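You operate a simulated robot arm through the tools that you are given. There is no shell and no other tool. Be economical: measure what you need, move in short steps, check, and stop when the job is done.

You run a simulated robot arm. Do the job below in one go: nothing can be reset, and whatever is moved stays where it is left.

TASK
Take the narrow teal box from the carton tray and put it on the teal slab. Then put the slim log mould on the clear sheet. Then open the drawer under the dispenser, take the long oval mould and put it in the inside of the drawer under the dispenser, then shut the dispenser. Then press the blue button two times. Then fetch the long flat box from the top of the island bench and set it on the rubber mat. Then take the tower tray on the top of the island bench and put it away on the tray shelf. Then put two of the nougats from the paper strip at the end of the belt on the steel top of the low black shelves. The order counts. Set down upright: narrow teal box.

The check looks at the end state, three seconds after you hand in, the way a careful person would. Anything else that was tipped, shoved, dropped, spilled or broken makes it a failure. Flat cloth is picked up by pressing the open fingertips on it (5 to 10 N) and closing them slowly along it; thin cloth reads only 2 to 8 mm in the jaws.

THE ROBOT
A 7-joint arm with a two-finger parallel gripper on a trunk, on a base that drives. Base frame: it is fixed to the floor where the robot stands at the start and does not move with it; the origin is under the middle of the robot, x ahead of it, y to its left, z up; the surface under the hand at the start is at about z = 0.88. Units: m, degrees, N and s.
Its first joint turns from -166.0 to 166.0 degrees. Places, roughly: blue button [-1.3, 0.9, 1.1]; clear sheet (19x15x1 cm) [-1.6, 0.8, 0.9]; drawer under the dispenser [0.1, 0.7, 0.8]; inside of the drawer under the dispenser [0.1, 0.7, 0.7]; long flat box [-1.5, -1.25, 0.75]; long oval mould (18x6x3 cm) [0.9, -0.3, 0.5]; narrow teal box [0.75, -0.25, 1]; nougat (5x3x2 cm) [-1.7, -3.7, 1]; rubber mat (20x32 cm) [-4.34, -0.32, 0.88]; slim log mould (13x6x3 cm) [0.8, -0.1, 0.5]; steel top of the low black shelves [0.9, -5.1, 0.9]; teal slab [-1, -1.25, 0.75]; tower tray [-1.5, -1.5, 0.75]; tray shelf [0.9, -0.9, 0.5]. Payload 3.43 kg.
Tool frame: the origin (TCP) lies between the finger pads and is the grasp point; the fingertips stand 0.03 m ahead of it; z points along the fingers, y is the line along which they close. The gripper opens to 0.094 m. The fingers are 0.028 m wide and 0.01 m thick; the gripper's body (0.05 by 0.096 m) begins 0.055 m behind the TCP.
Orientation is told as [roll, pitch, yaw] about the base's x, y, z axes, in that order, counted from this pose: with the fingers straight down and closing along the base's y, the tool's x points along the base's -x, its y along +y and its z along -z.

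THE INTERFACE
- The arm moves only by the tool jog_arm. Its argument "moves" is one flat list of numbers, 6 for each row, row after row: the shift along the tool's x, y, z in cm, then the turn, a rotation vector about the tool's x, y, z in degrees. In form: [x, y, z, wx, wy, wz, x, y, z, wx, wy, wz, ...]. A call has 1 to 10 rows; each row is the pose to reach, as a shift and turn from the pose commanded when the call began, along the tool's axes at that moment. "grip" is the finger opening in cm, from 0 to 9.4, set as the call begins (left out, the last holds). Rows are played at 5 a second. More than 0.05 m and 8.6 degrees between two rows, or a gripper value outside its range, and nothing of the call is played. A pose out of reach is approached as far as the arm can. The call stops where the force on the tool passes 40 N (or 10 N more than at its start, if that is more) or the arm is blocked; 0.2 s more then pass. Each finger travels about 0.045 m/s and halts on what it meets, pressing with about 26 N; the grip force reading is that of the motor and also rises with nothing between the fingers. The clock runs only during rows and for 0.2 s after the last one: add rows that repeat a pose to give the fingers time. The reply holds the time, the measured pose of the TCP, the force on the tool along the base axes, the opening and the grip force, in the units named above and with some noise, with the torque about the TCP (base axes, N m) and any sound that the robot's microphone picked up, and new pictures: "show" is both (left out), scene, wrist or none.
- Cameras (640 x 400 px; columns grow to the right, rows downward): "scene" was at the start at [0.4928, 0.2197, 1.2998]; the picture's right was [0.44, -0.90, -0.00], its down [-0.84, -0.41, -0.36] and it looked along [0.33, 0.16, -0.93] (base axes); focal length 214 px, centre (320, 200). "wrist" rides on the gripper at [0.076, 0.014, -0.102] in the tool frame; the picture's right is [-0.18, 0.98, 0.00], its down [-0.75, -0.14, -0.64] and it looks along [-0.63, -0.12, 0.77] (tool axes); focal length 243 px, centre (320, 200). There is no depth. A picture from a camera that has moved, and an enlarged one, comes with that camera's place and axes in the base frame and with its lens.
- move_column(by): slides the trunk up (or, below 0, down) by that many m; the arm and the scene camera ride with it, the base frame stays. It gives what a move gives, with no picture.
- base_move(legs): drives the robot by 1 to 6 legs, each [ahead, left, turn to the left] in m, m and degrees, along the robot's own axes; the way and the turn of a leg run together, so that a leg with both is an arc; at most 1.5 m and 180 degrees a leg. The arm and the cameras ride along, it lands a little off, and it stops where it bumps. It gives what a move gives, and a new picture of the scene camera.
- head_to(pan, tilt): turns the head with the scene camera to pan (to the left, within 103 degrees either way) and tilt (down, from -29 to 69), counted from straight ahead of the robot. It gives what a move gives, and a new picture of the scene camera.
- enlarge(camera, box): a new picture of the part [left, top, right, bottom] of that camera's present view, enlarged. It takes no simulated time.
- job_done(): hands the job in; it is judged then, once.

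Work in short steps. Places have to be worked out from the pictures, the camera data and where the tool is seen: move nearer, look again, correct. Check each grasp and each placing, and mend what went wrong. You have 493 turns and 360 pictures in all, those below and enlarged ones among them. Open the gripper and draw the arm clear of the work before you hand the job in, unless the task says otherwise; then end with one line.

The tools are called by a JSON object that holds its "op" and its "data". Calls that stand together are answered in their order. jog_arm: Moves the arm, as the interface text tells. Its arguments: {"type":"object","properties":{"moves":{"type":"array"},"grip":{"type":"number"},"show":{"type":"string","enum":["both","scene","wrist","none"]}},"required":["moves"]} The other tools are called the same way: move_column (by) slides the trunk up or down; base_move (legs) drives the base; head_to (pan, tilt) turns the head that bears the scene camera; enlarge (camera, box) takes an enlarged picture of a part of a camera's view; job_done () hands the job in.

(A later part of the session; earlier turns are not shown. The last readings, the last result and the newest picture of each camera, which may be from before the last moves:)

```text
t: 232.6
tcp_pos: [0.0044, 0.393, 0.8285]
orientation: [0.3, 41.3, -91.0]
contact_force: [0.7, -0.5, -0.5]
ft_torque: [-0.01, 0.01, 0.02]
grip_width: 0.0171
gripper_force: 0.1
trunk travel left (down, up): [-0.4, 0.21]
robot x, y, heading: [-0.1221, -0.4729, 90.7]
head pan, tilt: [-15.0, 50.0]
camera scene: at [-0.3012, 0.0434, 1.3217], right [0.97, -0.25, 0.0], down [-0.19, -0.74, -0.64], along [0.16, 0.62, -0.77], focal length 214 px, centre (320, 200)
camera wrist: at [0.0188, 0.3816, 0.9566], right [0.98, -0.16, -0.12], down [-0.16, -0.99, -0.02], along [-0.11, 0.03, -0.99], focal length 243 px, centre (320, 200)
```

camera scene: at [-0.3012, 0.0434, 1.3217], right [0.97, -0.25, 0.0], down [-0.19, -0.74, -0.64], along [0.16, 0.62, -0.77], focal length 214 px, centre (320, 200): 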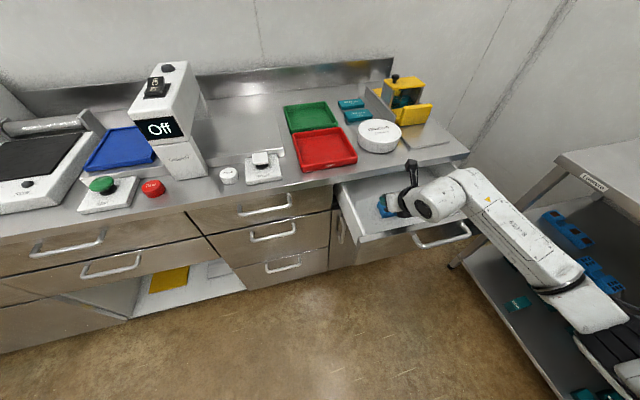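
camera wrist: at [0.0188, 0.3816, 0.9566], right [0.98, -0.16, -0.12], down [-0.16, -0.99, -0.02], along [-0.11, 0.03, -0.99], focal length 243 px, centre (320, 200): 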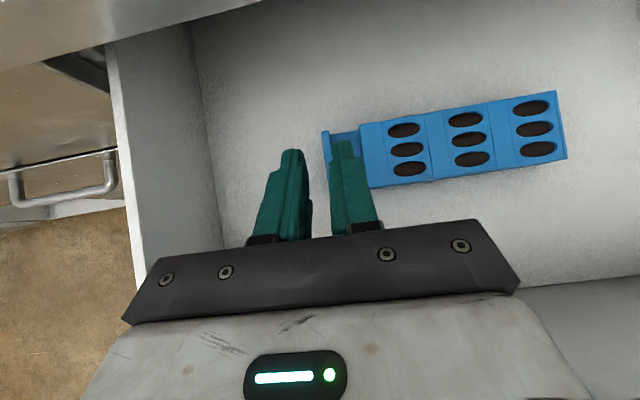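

The first row was refused, so the hand went down within the drawer without touching anything. Raise it back up first.

{"op": "jog_arm", "data": {"moves": [2.9, 0, -3.3, 0, 0, 0, 5.8, 0, -6.6, 0, 0, 0, 8.6, 0, -9.8, 0, 0, 0, 11, 0, -12.5, 0, 0, 0], "grip": 0, "show": "none"}}

```text
t: 233.6
tcp_pos: [0.0041, 0.3944, 0.9973]
orientation: [0.3, 41.3, -91.0]
contact_force: [-0.2, 0.7, -0.6]
ft_torque: [-0.01, -0.02, 0.02]
grip_width: 0.0
gripper_force: 26.2
trunk travel left (down, up): [-0.4, 0.21]
robot x, y, heading: [-0.1199, -0.4696, 90.7]
head pan, tilt: [-15.0, 50.0]
```

Now move back to y≈0.12 at height.

{"op": "jog_arm", "data": {"moves": [-3, 1.2, -2.6, 0, 0, 0, -6, 2.4, -5.2, 0, 0, 0, -9, 3.6, -7.8, 0, 0, 0, -12, 4.8, -10.4, 0, 0, 0, -15, 6, -13, 0, 0, 0, -18, 7.5, -15.7, 0, 0, 0, -20.6, 9, -18, 0, 0, 0, -20.6, 9, -18, 0, 0, 0], "show": "none"}}

```text
t: 235.4
tcp_pos: [0.0938, 0.1208, 0.9978]
orientation: [0.4, 41.3, -91.0]
contact_force: [0.5, 0.3, -1.2]
ft_torque: [-0.02, -0.01, -0.01]
grip_width: 0.0
gripper_force: 26.3
trunk travel left (down, up): [-0.4, 0.21]
robot x, y, heading: [-0.1188, -0.4709, 90.5]
head pan, tilt: [-15.0, 50.0]
```

{"op": "jog_arm", "data": {"moves": [-2.9, 0, 3.3, 0, 0, 0, -5.8, 0, 6.6, 0, 0, 0, -8.6, 0, 9.8, 0, 0, 0, -10.9, 0, 12.4, 0, 0, 0, -10.9, 0, 12.4, 0, 0, 0]}}

```text
t: 236.6
tcp_pos: [0.091, 0.119, 0.8306]
orientation: [0.3, 41.3, -91.0]
contact_force: [-0.5, -0.1, 0.5]
ft_torque: [0.02, 0.0, 0.0]
grip_width: 0.0
gripper_force: 25.9
trunk travel left (down, up): [-0.4, 0.21]
robot x, y, heading: [-0.1215, -0.471, 90.3]
head pan, tilt: [-15.0, 50.0]
camera scene: at [-0.3012, 0.0432, 1.3218], right [0.97, -0.25, 0.0], down [-0.19, -0.74, -0.64], along [0.16, 0.62, -0.77], focal length 214 px, centre (320, 200)
camera wrist: at [0.1045, 0.1062, 0.9602], right [0.98, -0.16, -0.12], down [-0.16, -0.99, -0.02], along [-0.11, 0.03, -0.99], focal length 243 px, centre (320, 200)
```

scene: 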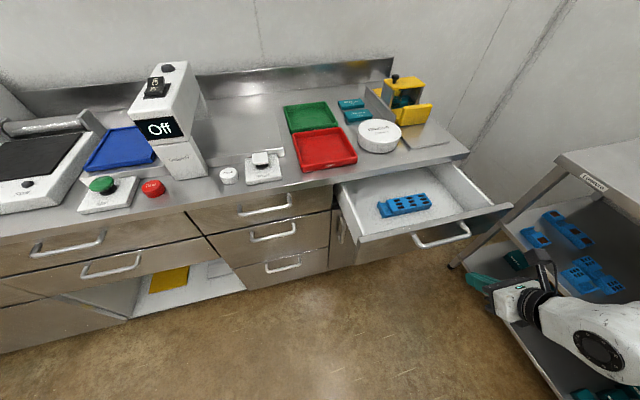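
wrist: 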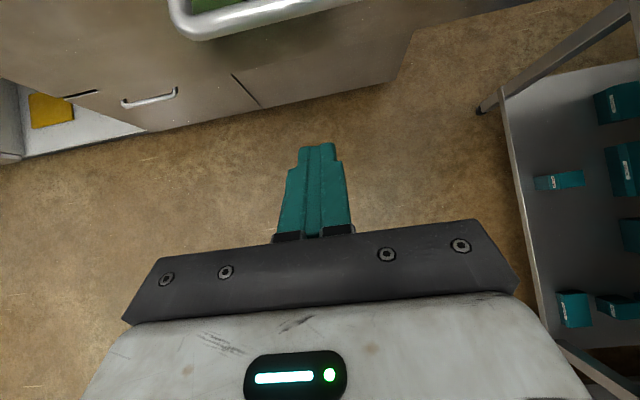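

Push toward the counter along +y.

{"op": "jog_arm", "data": {"moves": [2.6, 0, 2.3, 0, 0, 0, 5.2, 0, 4.6, 0, 0, 0, 7.8, 0, 6.9, 0, 0, 0, 10.4, 0, 9.2, 0, 0, 0, 13, 0, 11.5, 0, 0, 0, 15.6, 0, 13.8, 0, 0, 0, 18.2, 0, 16.1, 0, 0, 0, 20.4, 0, 18, 0, 0, 0, 20.4, 0, 18, 0, 0, 0]}}

```text
t: 238.6
tcp_pos: [0.099, 0.3908, 0.8329]
orientation: [0.3, 41.3, -91.1]
contact_force: [0.1, 0.3, -0.3]
ft_torque: [0.0, -0.01, -0.01]
grip_width: 0.0001
gripper_force: 25.9
trunk travel left (down, up): [-0.4, 0.21]
robot x, y, heading: [-0.1248, -0.4703, 90.4]
head pan, tilt: [-15.0, 50.0]
camera scene: at [-0.3012, 0.0434, 1.3217], right [0.97, -0.25, 0.0], down [-0.19, -0.74, -0.64], along [0.16, 0.62, -0.77], focal length 214 px, centre (320, 200)
camera wrist: at [0.1119, 0.3794, 0.9605], right [0.98, -0.16, -0.12], down [-0.16, -0.99, -0.02], along [-0.11, 0.03, -0.99], focal length 243 px, centre (320, 200)
```

scene: 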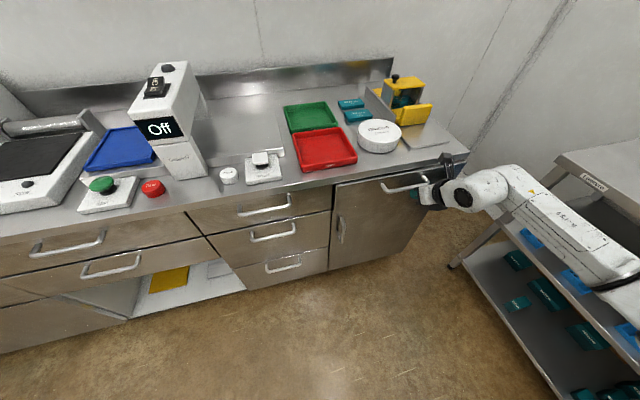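
wrist: 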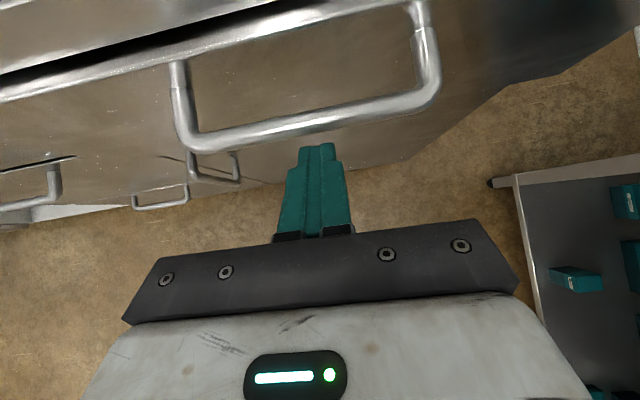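

Almost shut; push the last ~4.5 cm until it resists.

{"op": "jog_arm", "data": {"moves": [1.5, 0, 1.3, 0, 0, 0, 2.6, 0, 2.3, 0, 0, 0, 3.2, 0, 2.8, 0, 0, 0, 3.8, 0, 3.3, 0, 0, 0, 4.4, 0, 3.9, 0, 0, 0]}}

```text
t: 239.2
tcp_pos: [0.0976, 0.4184, 0.8305]
orientation: [0.1, 40.8, -91.0]
contact_force: [-1.1, -11.9, 6.1]
ft_torque: [0.03, 0.02, 0.09]
grip_width: 0.0
gripper_force: 25.6
trunk travel left (down, up): [-0.4, 0.21]
robot x, y, heading: [-0.1203, -0.4733, 90.7]
head pan, tilt: [-15.0, 50.0]
stopped in row 2: the force on the tool passed its limit at 61 N (the readings are from after the stop); the commanded pose is now the measured one
camera scene: at [-0.301, 0.0425, 1.3221], right [0.97, -0.25, 0.0], down [-0.19, -0.74, -0.64], along [0.16, 0.62, -0.77], focal length 214 px, centre (320, 200)
camera wrist: at [0.1116, 0.4076, 0.9609], right [0.98, -0.16, -0.12], down [-0.16, -0.99, -0.01], along [-0.12, 0.03, -0.99], focal length 243 px, centre (320, 200)
```

scene: 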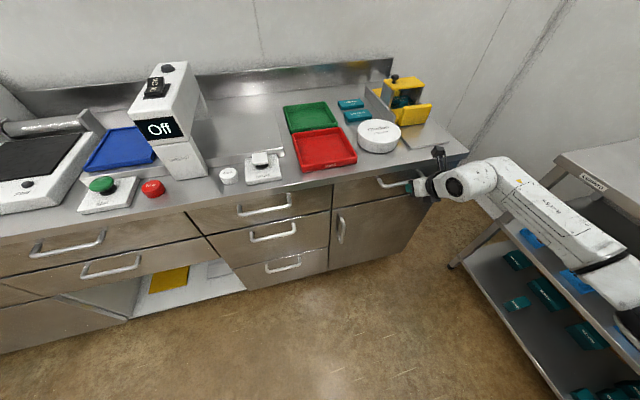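
wrist: 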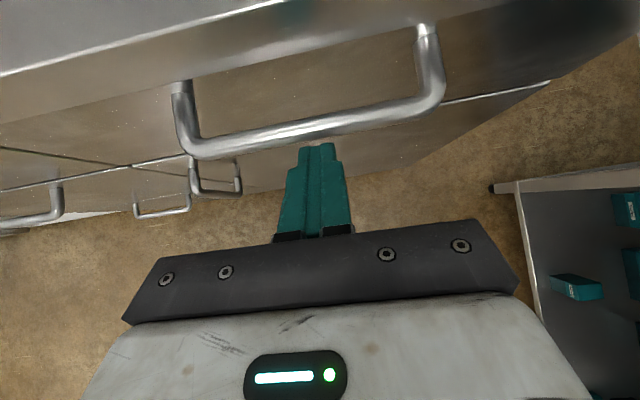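

{"op": "jog_arm", "data": {"moves": [0.3, 0, 0.26, 0, 0, 0, 0.6, 0, 0.5, 0, 0, 0, 0.8, 0, 0.7, 0, 0, 0], "show": "none"}}

{"op": "enlarge", "data": {"camera": "scene", "box": [320, 140, 480, 240]}}

```text
t: 239.5
tcp_pos: [0.0975, 0.4188, 0.831]
orientation: [0.1, 40.6, -91.0]
contact_force: [-3.1, -18.3, 11.4]
ft_torque: [0.12, 0.02, 0.14]
grip_width: 0.0003
gripper_force: 26.1
trunk travel left (down, up): [-0.4, 0.21]
robot x, y, heading: [-0.1184, -0.475, 90.5]
head pan, tilt: [-15.0, 50.0]
stopped in row 1: the force on the tool passed its limit at 48 N (the readings are from after the stop); the commanded pose is now the measured one
```

```text
4.00 times, centred on (400, 190) of scene
camera zoom: at [-0.3009, 0.0417, 1.3222], right [0.97, -0.25, 0.0], down [-0.19, -0.74, -0.64], along [0.16, 0.62, -0.77], focal length 858 px, centre (0, 240)
```

zoom: 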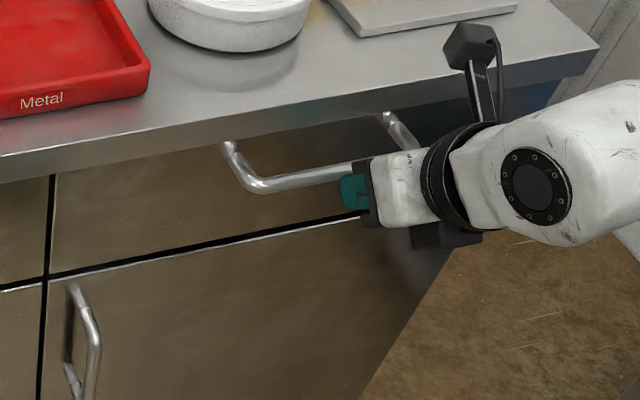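

Drawer shut. Back the hand off, and straighten it to vertical for the blue button.

{"op": "jog_arm", "data": {"moves": [-3, 0, -2.6, 0, 0, 0, -6, 0, -5.2, 0, 0, 0, -9, 0, -7.8, 0, 0, 0, -12, 0, -10.4, 0, 0, 0, -12, 0, -14, 0, -6, 0, -11, 0, -17, 0, -13, 0, -9, 0, -20, 0, -20, 0, -7, 0, -23, 0, -27, 0, -5, 0, -26, 0, -34, 0, -3, 0, -29, 0, -41, 0], "show": "none"}}

{"op": "base_move", "data": {"legs": [[0, 1.15, -0.5]]}}

{"op": "head_to", "data": {"pan": -10, "tilt": 40}}

```text
t: 241.7
tcp_pos: [0.093, 0.206, 1.033]
orientation: [0.0, -0.6, -91.1]
contact_force: [1.0, -0.3, -0.2]
ft_torque: [-0.03, 0.0, 0.04]
grip_width: 0.0
gripper_force: 25.9
trunk travel left (down, up): [-0.4, 0.21]
robot x, y, heading: [-0.1215, -0.4728, 90.7]
head pan, tilt: [-15.0, 50.0]
```

```text
t: 247.7
tcp_pos: [-1.0819, 0.193, 1.0329]
orientation: [0.1, -0.5, -91.1]
contact_force: [-0.6, 0.1, 0.4]
ft_torque: [0.02, -0.02, 0.01]
grip_width: 0.0
gripper_force: 26.2
trunk travel left (down, up): [-0.4, 0.21]
robot x, y, heading: [-1.2946, -0.4836, 90.5]
head pan, tilt: [-15.0, 50.0]
camera scene: at [-1.4767, 0.0318, 1.3217], right [0.97, -0.25, 0.0], down [-0.19, -0.74, -0.64], along [0.16, 0.62, -0.77], focal length 214 px, centre (320, 200)
```

scene: 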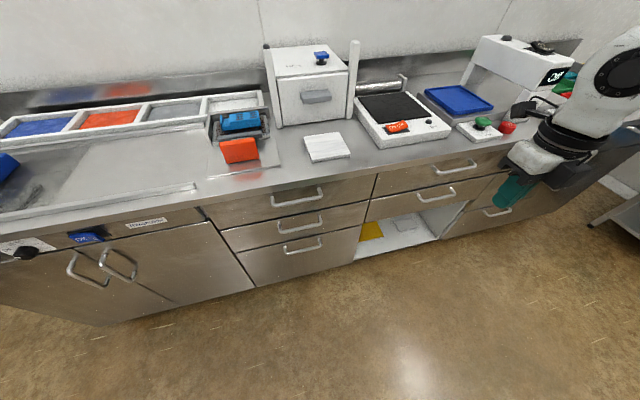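

```text
t: 248.4
tcp_pos: [-1.0811, 0.195, 1.033]
orientation: [0.1, -0.5, -91.2]
contact_force: [0.6, -0.2, 0.0]
ft_torque: [-0.03, 0.01, -0.02]
grip_width: 0.0
gripper_force: 26.2
trunk travel left (down, up): [-0.4, 0.21]
robot x, y, heading: [-1.2965, -0.4837, 90.6]
head pan, tilt: [-10.0, 40.0]
camera scene: at [-1.4819, 0.0411, 1.3359], right [0.99, -0.16, 0.0], down [-0.11, -0.63, -0.77], along [0.13, 0.76, -0.64], focal length 214 px, centre (320, 200)
```

scene: 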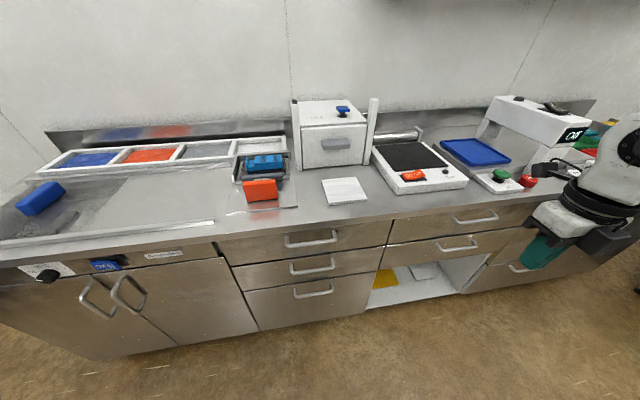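

Blue button triangulates to ≈(−1.247, 0.88, 1.07), on the top of the white machine. Raise the trunk and drive closer.

{"op": "move_column", "data": {"by": 0.18}}

{"op": "base_move", "data": {"legs": [[0.44, 0, -0.5]]}}

```text
t: 250.4
tcp_pos: [-1.0822, 0.1941, 1.2141]
orientation: [0.1, -0.4, -91.1]
contact_force: [-0.3, 0.9, -0.6]
ft_torque: [-0.01, 0.02, -0.02]
grip_width: 0.0002
gripper_force: 26.2
trunk travel left (down, up): [-0.58, 0.03]
robot x, y, heading: [-1.2967, -0.4853, 90.5]
head pan, tilt: [-10.0, 40.0]
```

```text
t: 253.1
tcp_pos: [-1.0779, 0.6297, 1.2129]
orientation: [0.1, -0.4, -91.6]
contact_force: [-0.3, 0.3, 0.8]
ft_torque: [-0.02, 0.01, 0.0]
grip_width: 0.0
gripper_force: 25.8
trunk travel left (down, up): [-0.58, 0.03]
robot x, y, heading: [-1.3034, -0.0443, 89.8]
head pan, tilt: [-10.0, 40.0]
camera scene: at [-1.4793, 0.4819, 1.5159], right [0.98, -0.17, 0.0], down [-0.11, -0.63, -0.77], along [0.13, 0.75, -0.64], focal length 214 px, centre (320, 200)
```

scene: 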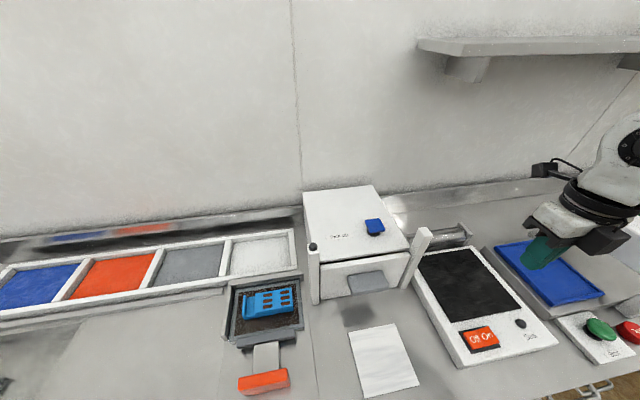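

Move the hand over the button at height and check with the wrist camera.

{"op": "jog_arm", "data": {"moves": [4, -2.9, 0, 0, 0, 0, 8, -5.8, 0, 0, 0, 0, 12, -8.6, 0, 0, 0, 0, 16, -11.5, 0, 0, 0, 0, 20, -14.4, 0, 0, 0, 0, 23.5, -17.2, 0, 0, 0, 0, 23.5, -17.2, 0, 0, 0, 0]}}

```text
t: 254.7
tcp_pos: [-1.2467, 0.8735, 1.2102]
orientation: [0.1, -0.5, -91.6]
contact_force: [-0.1, -0.1, -0.1]
ft_torque: [0.01, -0.05, -0.01]
grip_width: 0.0
gripper_force: 26.2
trunk travel left (down, up): [-0.58, 0.03]
robot x, y, heading: [-1.2987, -0.043, 89.9]
head pan, tilt: [-10.0, 40.0]
camera scene: at [-1.4796, 0.4821, 1.5158], right [0.98, -0.17, 0.0], down [-0.11, -0.63, -0.77], along [0.13, 0.75, -0.64], focal length 214 px, centre (320, 200)
camera wrist: at [-1.2295, 0.9498, 1.3132], right [0.98, -0.21, 0.0], down [-0.16, -0.74, 0.65], along [-0.13, -0.63, -0.76], focal length 243 px, centre (320, 200)
```

scene: 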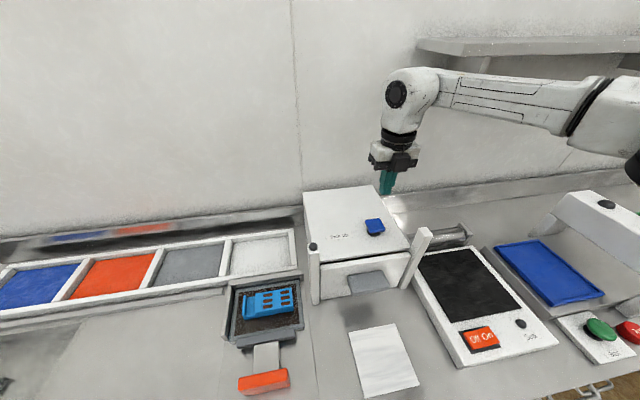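
wrist: 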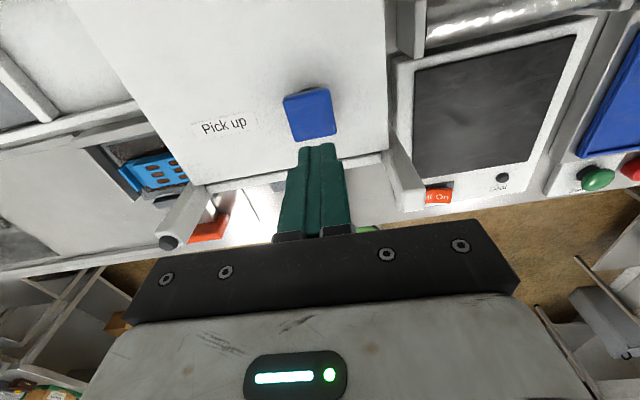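

Button at ≈(−1.257, 0.862, 1.065). Align and descend to just above it.

{"op": "jog_arm", "data": {"moves": [-1.1, -1, 2, 0, 0, 0, -1.1, -1, 5, 0, 0, 0, -1.1, -1, 8, 0, 0, 0, -1.1, -1, 9.5, 0, 0, 0, -1.1, -1, 9.5, 0, 0, 0]}}

```text
t: 255.9
tcp_pos: [-1.2533, 0.8592, 1.1157]
orientation: [0.2, -0.4, -91.6]
contact_force: [0.1, 0.6, 1.0]
ft_torque: [0.03, 0.02, 0.0]
grip_width: 0.0
gripper_force: 25.9
trunk travel left (down, up): [-0.58, 0.03]
robot x, y, heading: [-1.2961, -0.0402, 90.1]
head pan, tilt: [-10.0, 40.0]
camera scene: at [-1.4794, 0.482, 1.5159], right [0.98, -0.17, 0.0], down [-0.11, -0.63, -0.77], along [0.13, 0.75, -0.64], focal length 214 px, centre (320, 200)
camera wrist: at [-1.2367, 0.9356, 1.2189], right [0.98, -0.21, 0.0], down [-0.16, -0.74, 0.65], along [-0.13, -0.63, -0.76], focal length 243 px, centre (320, 200)
```

scene: 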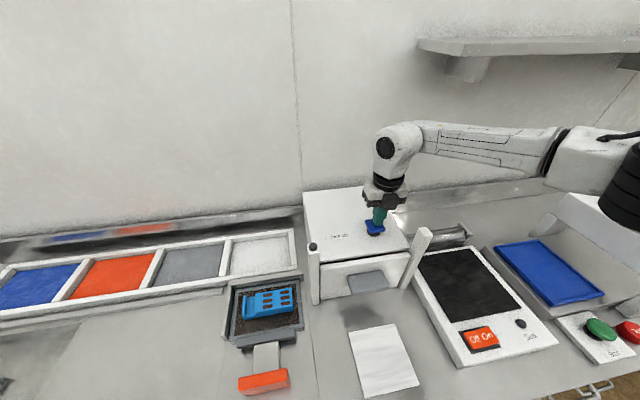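
wrist: 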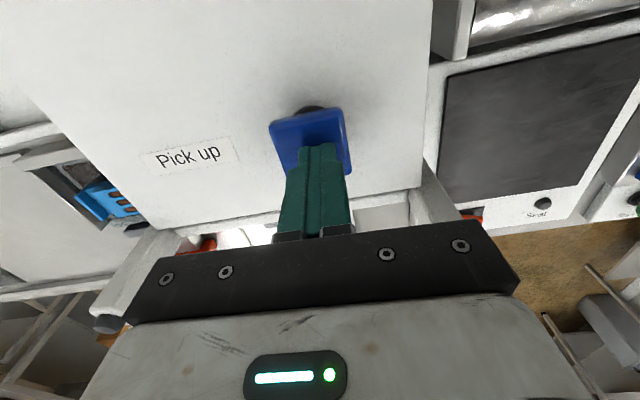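

Shift 6 mm and press down slowly, listening for a click.

{"op": "jog_arm", "data": {"moves": [0.6, -0.3, 0.6, 0, 0, 0, 0.6, -0.3, 1.0, 0, 0, 0, 0.6, -0.3, 1.3, 0, 0, 0, 0.6, -0.3, 1.6, 0, 0, 0, 0.6, -0.3, 1.8, 0, 0, 0, 0.6, -0.3, 2.0, 0, 0, 0], "show": "wrist"}}

```text
t: 257.3
tcp_pos: [-1.255, 0.8667, 1.0967]
orientation: [0.1, -0.4, -91.7]
contact_force: [1.0, 3.6, 11.2]
ft_torque: [0.21, 0.02, 0.03]
grip_width: 0.0001
gripper_force: 26.2
trunk travel left (down, up): [-0.58, 0.03]
robot x, y, heading: [-1.2984, -0.0421, 90.1]
head pan, tilt: [-10.0, 40.0]
heard: click
camera wrist: at [-1.2393, 0.942, 1.2001], right [0.98, -0.21, 0.0], down [-0.16, -0.74, 0.65], along [-0.13, -0.63, -0.76], focal length 243 px, centre (320, 200)
```

wrist: 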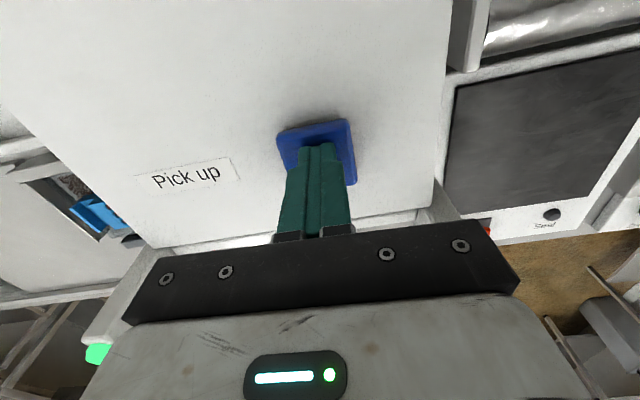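

Heard a click (first press). Release fully, then press a second time.

{"op": "jog_arm", "data": {"moves": [0, 0, -1, 0, 0, 0, 0, 0, -2, 0, 0, 0, 0, 0, -2, 0, 0, 0, 0, 0, -2, 0, 0, 0], "show": "wrist"}}

{"op": "jog_arm", "data": {"moves": [0, 0, 1, 0, 0, 0, 0, 0, 1.4, 0, 0, 0, 0, 0, 1.6, 0, 0, 0, 0, 0, 1.8, 0, 0, 0, 0, 0, 2.0, 0, 0, 0], "show": "none"}}

```text
t: 258.3
tcp_pos: [-1.2576, 0.8653, 1.1154]
orientation: [0.1, -0.5, -91.5]
contact_force: [0.5, 0.4, -0.2]
ft_torque: [0.0, 0.01, 0.03]
grip_width: 0.0004
gripper_force: 25.8
trunk travel left (down, up): [-0.58, 0.03]
robot x, y, heading: [-1.3017, -0.0446, 89.9]
head pan, tilt: [-10.0, 40.0]
camera wrist: at [-1.241, 0.9418, 1.2192], right [0.98, -0.21, 0.0], down [-0.16, -0.74, 0.65], along [-0.13, -0.63, -0.76], focal length 243 px, centre (320, 200)
```

wrist: 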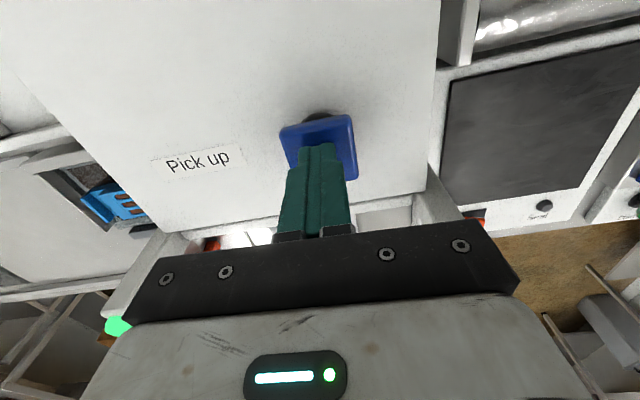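

```text
t: 259.5
tcp_pos: [-1.257, 0.8657, 1.0972]
orientation: [0.2, -0.3, -91.7]
contact_force: [1.4, 3.7, 11.0]
ft_torque: [0.22, -0.02, 0.01]
grip_width: 0.0
gripper_force: 25.9
trunk travel left (down, up): [-0.58, 0.03]
robot x, y, heading: [-1.2987, -0.0456, 90.0]
head pan, tilt: [-10.0, 40.0]
heard: click
```

Two clicks. Raise and retract the arm.

{"op": "jog_arm", "data": {"moves": [0, 0, -3, 0, 0, 0, 0, 0, -7, 0, 0, 0, 0, 0, -11, 0, 0, 0, -4, 0, -12, 0, 0, 0, -8, 0, -12, 0, 0, 0, -12, 0, -12, 0, 0, 0, -16, 0, -12, 0, 0, 0, -20, 0, -12, 0, 0, 0, -24, 0, -12, 0, 0, 0, -28, 0, -12, 0, 0, 0], "show": "scene"}}

```text
t: 261.7
tcp_pos: [-1.2663, 0.5869, 1.218]
orientation: [0.1, -0.5, -91.7]
contact_force: [0.2, 0.0, 0.1]
ft_torque: [-0.01, -0.01, 0.01]
grip_width: 0.0
gripper_force: 25.8
trunk travel left (down, up): [-0.58, 0.03]
robot x, y, heading: [-1.3026, -0.0418, 90.1]
head pan, tilt: [-10.0, 40.0]
camera scene: at [-1.4794, 0.4819, 1.5159], right [0.98, -0.17, 0.0], down [-0.11, -0.63, -0.77], along [0.13, 0.75, -0.64], focal length 214 px, centre (320, 200)
```

scene: 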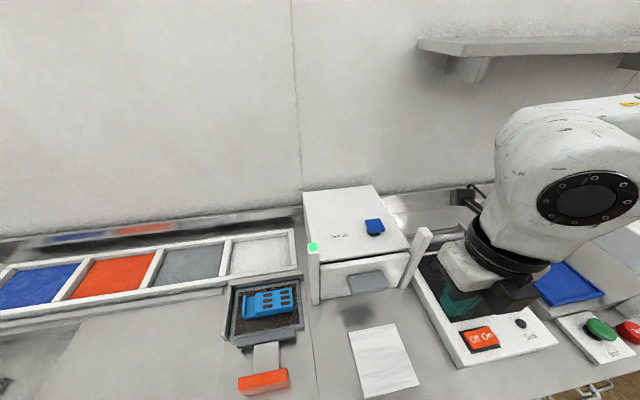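

Back off and turn around to face the island bench.

{"op": "base_move", "data": {"legs": [[-0.4, 0.1, 0], [0, 0, 90], [0, 0, 90]]}}

{"op": "head_to", "data": {"pan": -15, "tilt": 45}}

```text
t: 272.1
tcp_pos: [-1.3841, -1.0815, 1.2168]
orientation: [0.1, -0.6, 92.9]
contact_force: [0.0, 0.2, 0.6]
ft_torque: [0.02, 0.0, 0.01]
grip_width: 0.0001
gripper_force: 26.0
trunk travel left (down, up): [-0.58, 0.03]
robot x, y, heading: [-1.4037, -0.452, -85.4]
head pan, tilt: [-10.0, 40.0]
camera scene: at [-1.1789, -0.9603, 1.5159], right [-1.0, 0.1, 0.0], down [0.06, 0.64, -0.77], along [-0.07, -0.76, -0.64], focal length 214 px, centre (320, 200)
```

scene: 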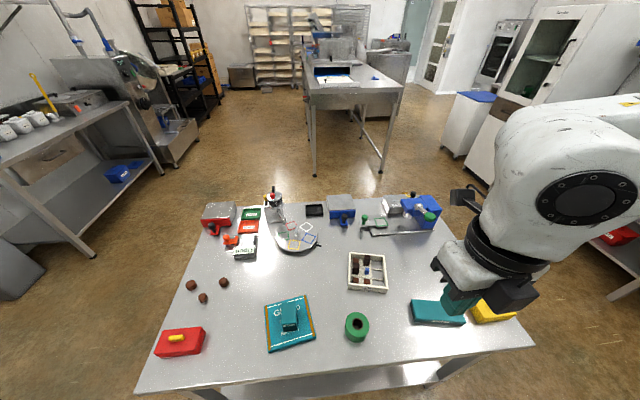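

```text
t: 272.7
tcp_pos: [-1.3854, -1.0838, 1.2157]
orientation: [0.1, -0.5, 92.9]
contact_force: [0.3, 1.3, 0.0]
ft_torque: [-0.01, -0.02, -0.01]
grip_width: 0.0
gripper_force: 26.0
trunk travel left (down, up): [-0.58, 0.03]
robot x, y, heading: [-1.3987, -0.453, -85.6]
head pan, tilt: [-15.0, 45.0]
camera scene: at [-1.1855, -0.9557, 1.5087], right [-0.98, 0.18, 0.0], down [0.13, 0.7, -0.71], along [-0.13, -0.7, -0.71], focal length 214 px, centre (320, 200)
```

scene: 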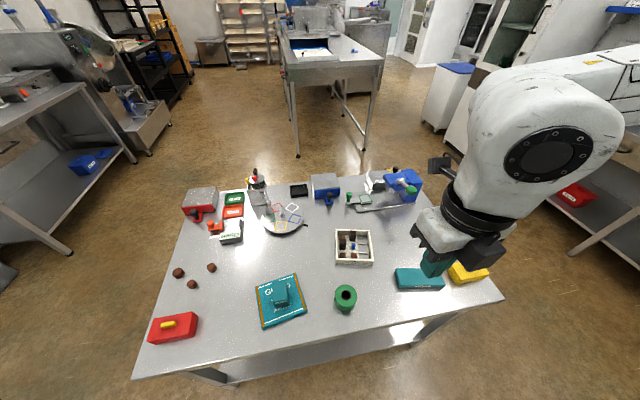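

{"op": "enlarge", "data": {"camera": "scene", "box": [320, 210, 520, 330]}}

```text
3.20 times, centred on (420, 270) of scene
camera zoom: at [-1.1855, -0.9557, 1.5087], right [-0.98, 0.18, 0.0], down [0.13, 0.7, -0.71], along [-0.13, -0.7, -0.71], focal length 686 px, centre (0, -24)
```

zoom: 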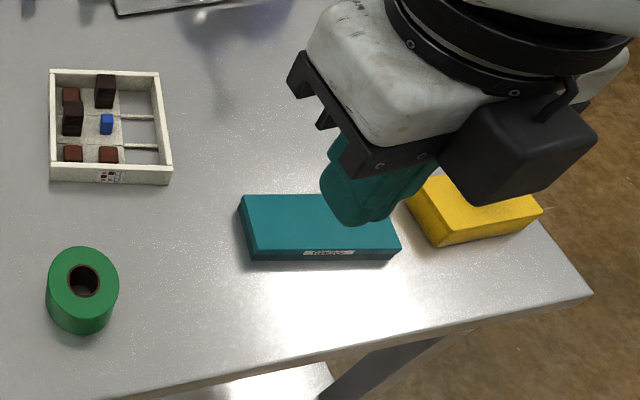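

Long flat box: centre ≈(−1.559, −1.21), 14×5.7 cm, long axis tilted ~−9°. Turn the hand so it closes across the short side and lower the trunk.

{"op": "jog_arm", "data": {"moves": [0, 0, 0, 0, 0, -8, 0, 0, 0, 0, 0, -16, 0, 0, 0, 0, 0, -24, 0, 0, 0, 0, 0, -32, 0, 0, 0, 0, 0, -40, 0, 0, 0, 0, 0, -48, 0, 0, 0, 0, 0, -56, 0, 0, 0, 0, 0, -64, 0, 0, 0, 0, 0, -72, 0, 0, 0, 0, 0, -78.2], "grip": 9.4, "show": "none"}}

{"op": "move_column", "data": {"by": -0.18}}

```text
t: 274.9
tcp_pos: [-1.3842, -1.0831, 1.2164]
orientation: [-0.5, -0.1, 171.2]
contact_force: [0.7, -0.5, -0.2]
ft_torque: [-0.01, -0.01, 0.0]
grip_width: 0.0939
gripper_force: 0.1
trunk travel left (down, up): [-0.58, 0.03]
robot x, y, heading: [-1.3969, -0.4482, -85.3]
head pan, tilt: [-15.0, 45.0]
```

```text
t: 276.9
tcp_pos: [-1.3838, -1.0832, 1.0363]
orientation: [-0.5, -0.2, 171.1]
contact_force: [-0.2, 0.5, 0.1]
ft_torque: [-0.01, -0.01, 0.01]
grip_width: 0.094
gripper_force: 0.1
trunk travel left (down, up): [-0.4, 0.21]
robot x, y, heading: [-1.4002, -0.4476, -85.3]
head pan, tilt: [-15.0, 45.0]
```

{"op": "jog_arm", "data": {"moves": [-3, 3, 0, 0, 0, 0, -6, 6, 0, 0, 0, 0, -9, 9, 0, 0, 0, 0, -12, 12, 0, 0, 0, 0, -15.3, 15.3, 0, 0, 0, 0, -15.3, 15.3, 2, 0, 0, 0]}}

```text
t: 278.3
tcp_pos: [-1.5577, -1.2122, 1.0162]
orientation: [-0.4, -0.2, 171.1]
contact_force: [0.6, 0.1, -1.1]
ft_torque: [0.03, 0.0, 0.03]
grip_width: 0.0941
gripper_force: 0.2
trunk travel left (down, up): [-0.4, 0.21]
robot x, y, heading: [-1.4014, -0.4473, -85.6]
head pan, tilt: [-15.0, 45.0]
camera scene: at [-1.1856, -0.9556, 1.3287], right [-0.98, 0.18, 0.0], down [0.13, 0.7, -0.71], along [-0.13, -0.7, -0.71], focal length 214 px, centre (320, 200)
camera wrist: at [-1.4848, -1.241, 1.1197], right [-0.33, -0.94, -0.01], down [-0.72, 0.25, 0.65], along [-0.61, 0.22, -0.76], focal length 243 px, centre (320, 200)
```

scene: 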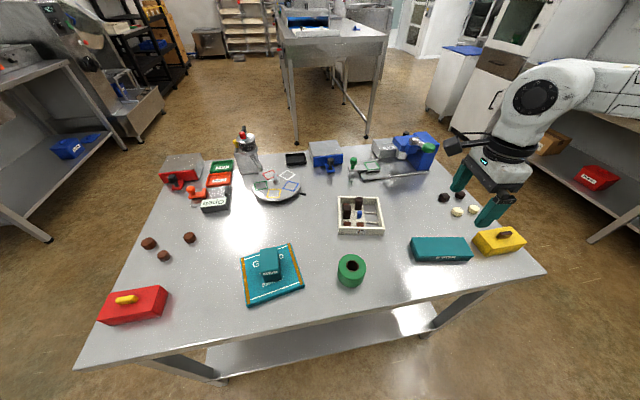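
wrist: 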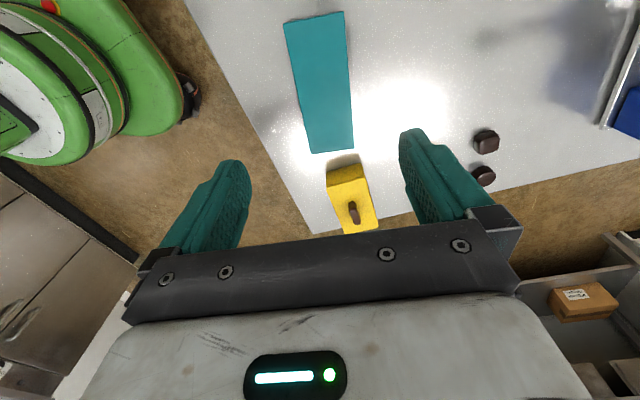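

Centre confirmed at ≈(−1.563, −1.214). Rotate 2.5° and descend.

{"op": "jog_arm", "data": {"moves": [-0.5, 0, 4, 0, 0, 2.5, -0.5, 0, 8, 0, 0, 2.5, -0.5, 0, 12, 0, 0, 2.5, -0.5, 0, 14.5, 0, 0, 2.5, -0.5, 0, 15.5, 0, 0, 2.5, -0.5, 0, 15.5, 0, 0, 2.5]}}

```text
t: 279.7
tcp_pos: [-1.5653, -1.2069, 0.8615]
orientation: [-0.4, -0.2, 168.6]
contact_force: [0.8, 0.2, 0.0]
ft_torque: [0.0, 0.0, -0.01]
grip_width: 0.0941
gripper_force: 0.0
trunk travel left (down, up): [-0.4, 0.21]
robot x, y, heading: [-1.4015, -0.4473, -85.7]
head pan, tilt: [-15.0, 45.0]
camera scene: at [-1.1855, -0.9557, 1.3286], right [-0.98, 0.18, 0.0], down [0.13, 0.7, -0.71], along [-0.13, -0.7, -0.71], focal length 214 px, centre (320, 200)
camera wrist: at [-1.492, -1.2383, 0.9657], right [-0.37, -0.93, -0.01], down [-0.71, 0.28, 0.65], along [-0.6, 0.25, -0.76], focal length 243 px, centre (320, 200)
```

scene: 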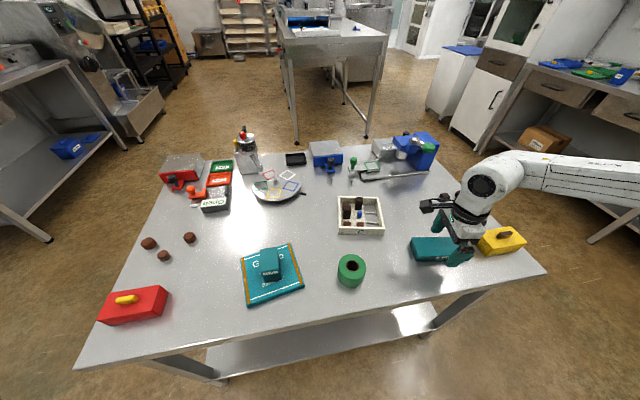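
wrist: 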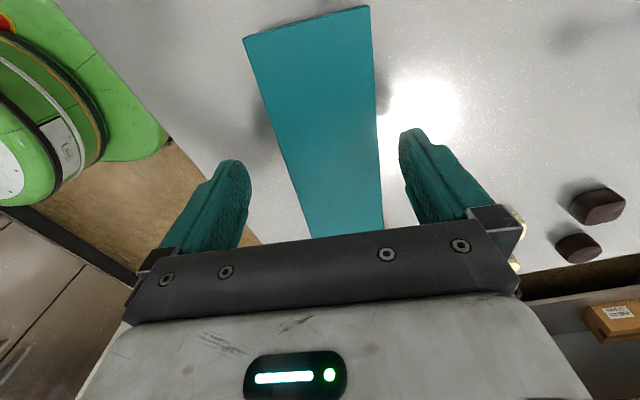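

{"op": "jog_arm", "data": {"moves": [0, 0.2, 0.5, 0, 0, 0, 0, 0.2, 1.0, 0, 0, 0, 0, 0.2, 1.0, 0, 0, 0], "show": "none"}}

{"op": "jog_arm", "data": {"moves": [0, 0, 0, 0, 0, 0, 0, 0, 0, 0, 0, 0, 0, 0, 0, 0, 0, 0, 0, 0, 0, 0, 0, 0], "grip": 4, "show": "wrist"}}

```text
t: 280.5
tcp_pos: [-1.5659, -1.2088, 0.8541]
orientation: [-0.4, -0.2, 168.5]
contact_force: [0.4, -0.3, 1.0]
ft_torque: [-0.06, 0.01, -0.01]
grip_width: 0.094
gripper_force: 0.1
trunk travel left (down, up): [-0.4, 0.21]
robot x, y, heading: [-1.3988, -0.4471, -85.2]
head pan, tilt: [-15.0, 45.0]
```

```text
t: 281.5
tcp_pos: [-1.5645, -1.2095, 0.8525]
orientation: [-0.6, -0.1, 168.6]
contact_force: [-0.1, -0.3, -0.6]
ft_torque: [-0.01, 0.0, 0.02]
grip_width: 0.0592
gripper_force: 26.1
trunk travel left (down, up): [-0.4, 0.21]
robot x, y, heading: [-1.4012, -0.4522, -85.5]
head pan, tilt: [-15.0, 45.0]
camera wrist: at [-1.4926, -1.2397, 0.9565], right [-0.37, -0.93, -0.01], down [-0.71, 0.28, 0.65], along [-0.6, 0.25, -0.76], focal length 243 px, centre (320, 200)
```

wrist: 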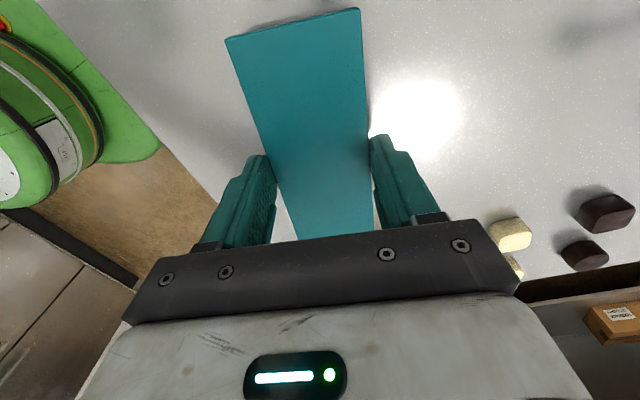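

Gripped at 59 mm. Lift straight up 20 cm.

{"op": "jog_arm", "data": {"moves": [0, 0, -2, 0, 0, 0, 0, 0, -5, 0, 0, 0, 0, 0, -9, 0, 0, 0, 0, 0, -13, 0, 0, 0, 0, 0, -17, 0, 0, 0, 0, 0, -21, 0, 0, 0, 0, 0, -24, 0, 0, 0]}}

```text
t: 283.1
tcp_pos: [-1.5655, -1.2123, 1.0907]
orientation: [-0.5, -0.3, 168.7]
contact_force: [-0.4, -0.2, -0.5]
ft_torque: [-0.03, -0.03, -0.01]
grip_width: 0.0592
gripper_force: 26.0
trunk travel left (down, up): [-0.4, 0.21]
robot x, y, heading: [-1.4019, -0.4485, -85.4]
head pan, tilt: [-15.0, 45.0]
camera scene: at [-1.1856, -0.9557, 1.3286], right [-0.98, 0.18, 0.0], down [0.13, 0.7, -0.71], along [-0.13, -0.7, -0.71], focal length 214 px, centre (320, 200)
camera wrist: at [-1.4933, -1.2439, 1.194], right [-0.37, -0.93, -0.01], down [-0.71, 0.28, 0.65], along [-0.6, 0.25, -0.76], focal length 243 px, centre (320, 200)
```

scene: 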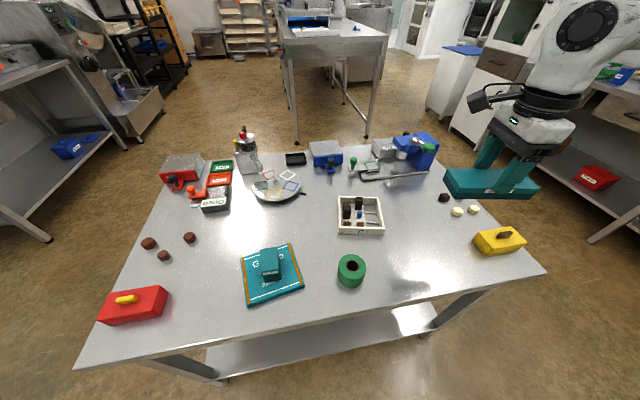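
wrist: 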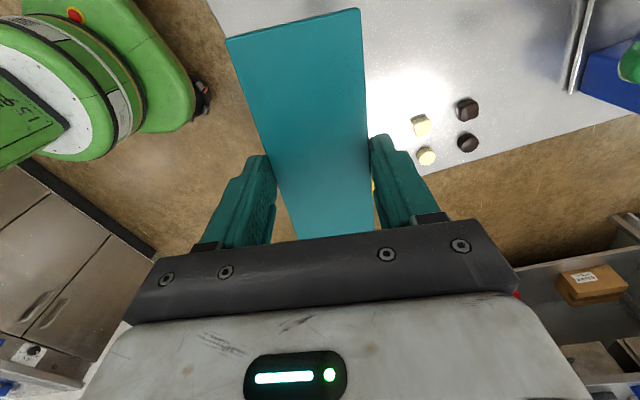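

Holding it. Retract, turn toward the far bench at −x and drive over in legs.

{"op": "jog_arm", "data": {"moves": [1.5, -4, 0, 0, 0, 0, 3, -8, 0, 0, 0, 0, 4.5, -12, 0, 0, 0, 0, 6, -16, 0, 0, 0, 0, 7.5, -20, 0, 0, 0, 0, 7.5, -20, 0, 0, 0, 0], "show": "none"}}

{"op": "base_move", "data": {"legs": [[0, 0, -94.5], [1.2, 0, 0]]}}

{"op": "head_to", "data": {"pan": 0, "tilt": 25}}

```text
t: 284.5
tcp_pos: [-1.4492, -1.0338, 1.0929]
orientation: [-0.5, -0.2, 168.6]
contact_force: [-0.5, 0.2, -1.1]
ft_torque: [0.02, -0.01, -0.03]
grip_width: 0.0593
gripper_force: 25.8
trunk travel left (down, up): [-0.4, 0.21]
robot x, y, heading: [-1.4011, -0.453, -85.5]
head pan, tilt: [-15.0, 45.0]
```

```text
t: 294.6
tcp_pos: [-3.1886, -0.4302, 1.0908]
orientation: [-0.5, -0.2, 76.6]
contact_force: [0.4, -0.1, -0.8]
ft_torque: [0.0, -0.02, 0.01]
grip_width: 0.059
gripper_force: 25.9
trunk travel left (down, up): [-0.4, 0.21]
robot x, y, heading: [-2.6075, -0.4996, -177.2]
head pan, tilt: [-15.0, 45.0]
camera scene: at [-3.1188, -0.6955, 1.3287], right [0.22, 0.98, 0.0], down [0.69, -0.15, -0.71], along [-0.69, 0.15, -0.71], focal length 214 px, centre (320, 200)
```

scene: 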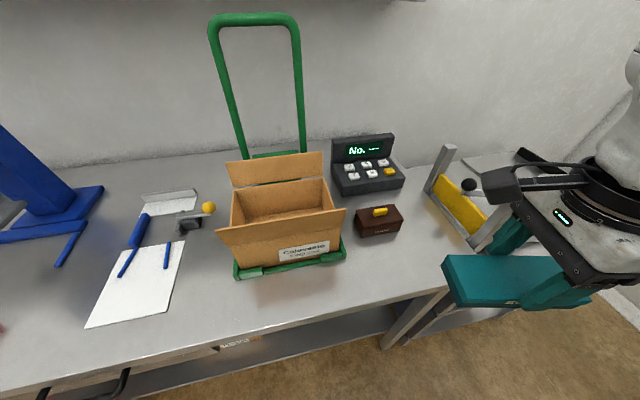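

```text
t: 295.4
tcp_pos: [-3.1886, -0.4299, 1.0909]
orientation: [-0.6, -0.3, 76.6]
contact_force: [0.7, -0.6, -1.2]
ft_torque: [-0.02, -0.01, 0.06]
grip_width: 0.0592
gripper_force: 26.2
trunk travel left (down, up): [-0.4, 0.21]
robot x, y, heading: [-2.6087, -0.4983, -177.3]
head pan, tilt: [0.0, 25.0]
camera scene: at [-3.1314, -0.717, 1.3592], right [-0.04, 1.0, 0.0], down [0.42, 0.02, -0.91], along [-0.91, -0.04, -0.42], focal length 214 px, centre (320, 200)
```

scene: 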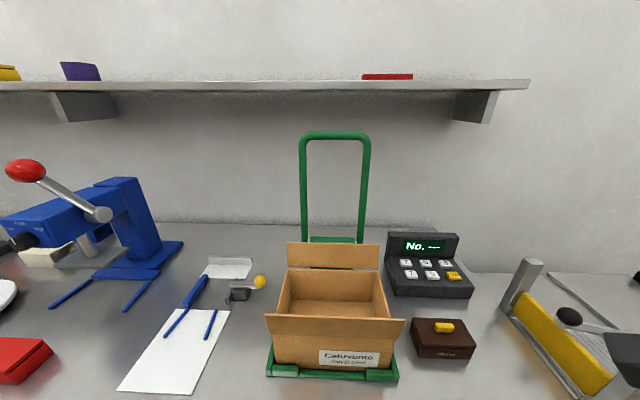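

I don't see the mat yet; look to the right end of this bench.

{"op": "head_to", "data": {"pan": -30, "tilt": 25}}

{"op": "head_to", "data": {"pan": 45, "tilt": 20}}

```text
t: 296.4
tcp_pos: [-3.1882, -0.4307, 1.0912]
orientation: [-0.4, -0.2, 76.7]
contact_force: [-0.5, 0.3, -1.2]
ft_torque: [0.01, -0.02, -0.02]
grip_width: 0.0593
gripper_force: 26.4
trunk travel left (down, up): [-0.4, 0.21]
robot x, y, heading: [-2.6083, -0.4991, -177.3]
head pan, tilt: [-30.0, 25.0]
camera scene: at [-3.1212, -0.6706, 1.3592], right [0.46, 0.89, 0.0], down [0.38, -0.19, -0.91], along [-0.8, 0.42, -0.42], focal length 214 px, centre (320, 200)
```

scene: 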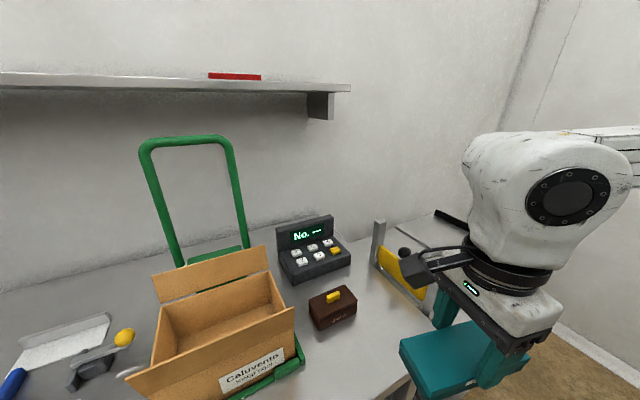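

```text
t: 297.8
tcp_pos: [-3.1876, -0.43, 1.091]
orientation: [-0.5, -0.2, 76.6]
contact_force: [0.1, -0.8, -1.1]
ft_torque: [0.01, 0.02, 0.03]
grip_width: 0.0594
gripper_force: 25.7
trunk travel left (down, up): [-0.4, 0.21]
robot x, y, heading: [-2.6086, -0.4991, -177.0]
head pan, tilt: [45.0, 20.0]
camera scene: at [-3.1023, -0.7816, 1.3673], right [-0.74, 0.68, 0.0], down [0.23, 0.25, -0.94], along [-0.63, -0.69, -0.34], focal length 214 px, centre (320, 200)
```

scene: 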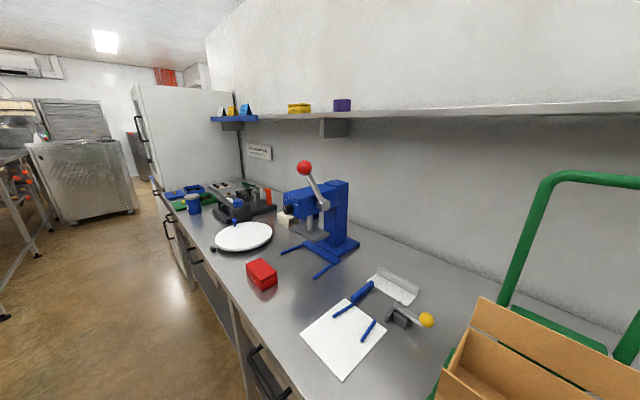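

{"op": "head_to", "data": {"pan": -35, "tilt": 35}}

{"op": "enlarge", "data": {"camera": "scene", "box": [240, 140, 480, 290]}}

```text
t: 299.4
tcp_pos: [-3.1878, -0.4304, 1.0917]
orientation: [-0.6, -0.2, 76.6]
contact_force: [0.9, 0.2, -0.9]
ft_torque: [0.01, 0.01, 0.0]
grip_width: 0.0591
gripper_force: 26.0
trunk travel left (down, up): [-0.4, 0.21]
robot x, y, heading: [-2.6063, -0.5007, -177.6]
head pan, tilt: [-35.0, 35.0]
camera scene: at [-3.1138, -0.6658, 1.3435], right [0.54, 0.84, 0.0], down [0.48, -0.31, -0.82], along [-0.69, 0.44, -0.57], focal length 214 px, centre (320, 200)
```

scene: 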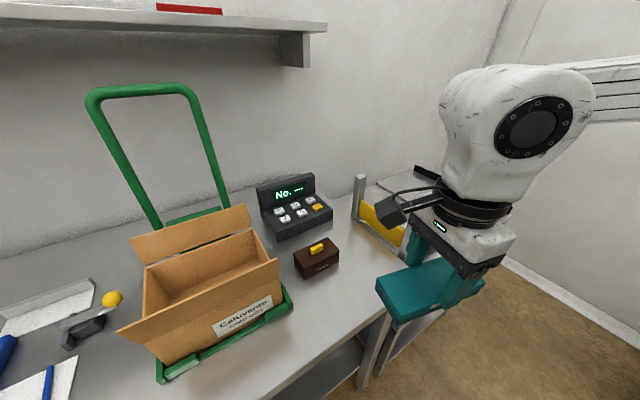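

```text
2.67 times, centred on (360, 215) of scene
camera zoom: at [-3.1138, -0.6658, 1.3435], right [0.54, 0.84, 0.0], down [0.48, -0.31, -0.82], along [-0.69, 0.44, -0.57], focal length 572 px, centre (213, 160)
```

zoom: 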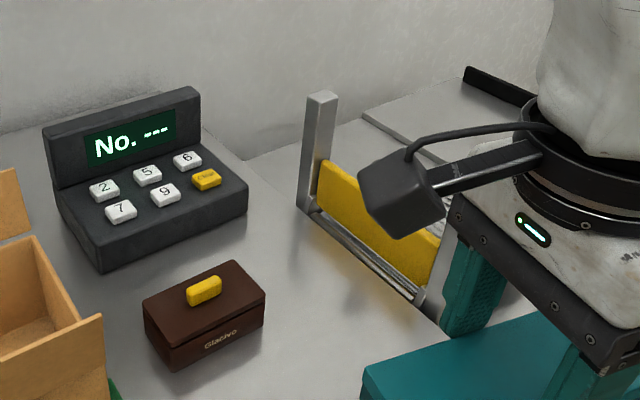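

{"op": "base_move", "data": {"legs": [[-0.35, -0.3, 0]]}}

{"op": "head_to", "data": {"pan": -5, "tilt": 25}}

{"op": "enlarge", "data": {"camera": "scene", "box": [300, 120, 540, 280]}}

```text
t: 302.1
tcp_pos: [-2.851, -0.1241, 1.0908]
orientation: [-0.4, -0.3, 76.9]
contact_force: [-0.4, -0.3, -0.5]
ft_torque: [-0.02, 0.0, -0.01]
grip_width: 0.0595
gripper_force: 26.2
trunk travel left (down, up): [-0.4, 0.21]
robot x, y, heading: [-2.2742, -0.186, -176.9]
head pan, tilt: [-35.0, 35.0]
camera scene: at [-2.7758, -0.3595, 1.3434], right [0.53, 0.85, 0.0], down [0.49, -0.31, -0.82], along [-0.69, 0.44, -0.57], focal length 214 px, centre (320, 200)
```

scene: 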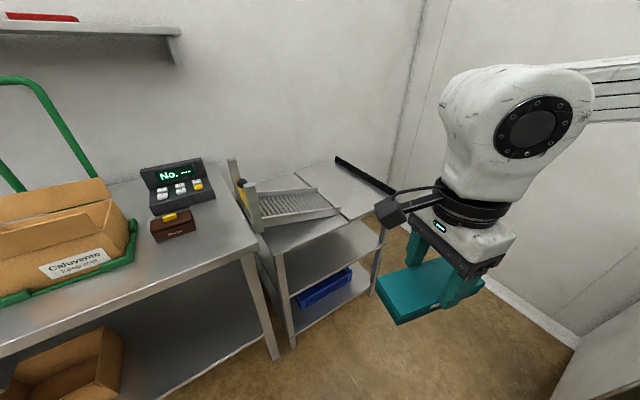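

```text
t: 303.1
tcp_pos: [-2.851, -0.1242, 1.0911]
orientation: [-0.5, -0.3, 76.9]
contact_force: [0.1, -1.1, -1.7]
ft_torque: [-0.03, -0.04, 0.0]
grip_width: 0.0594
gripper_force: 26.3
trunk travel left (down, up): [-0.4, 0.21]
robot x, y, heading: [-2.2658, -0.1919, -177.1]
head pan, tilt: [-5.0, 25.0]
camera scene: at [-2.7933, -0.4028, 1.3592], right [0.04, 1.0, 0.0], down [0.42, -0.02, -0.91], along [-0.91, 0.04, -0.42], focal length 214 px, centre (320, 200)
```

scene: 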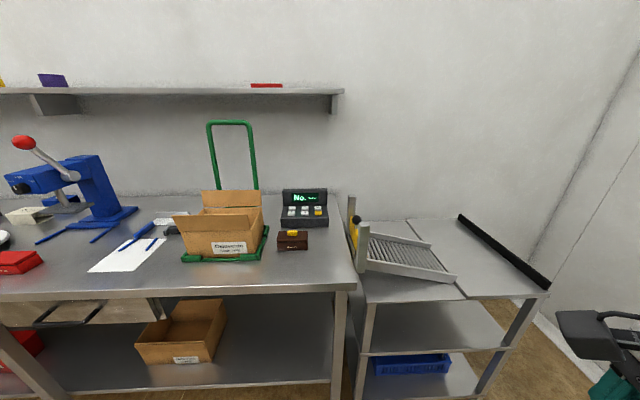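

```text
2.50 times, centred on (420, 200) of scene
camera zoom: at [-2.7933, -0.4028, 1.3592], right [0.04, 1.0, 0.0], down [0.42, -0.02, -0.91], along [-0.91, 0.04, -0.42], focal length 536 px, centre (70, 200)
```

zoom: 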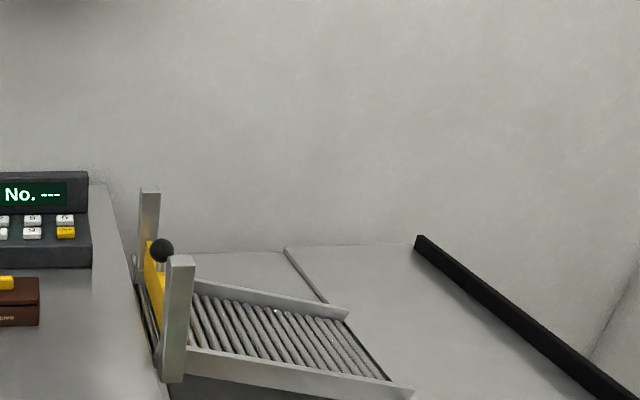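

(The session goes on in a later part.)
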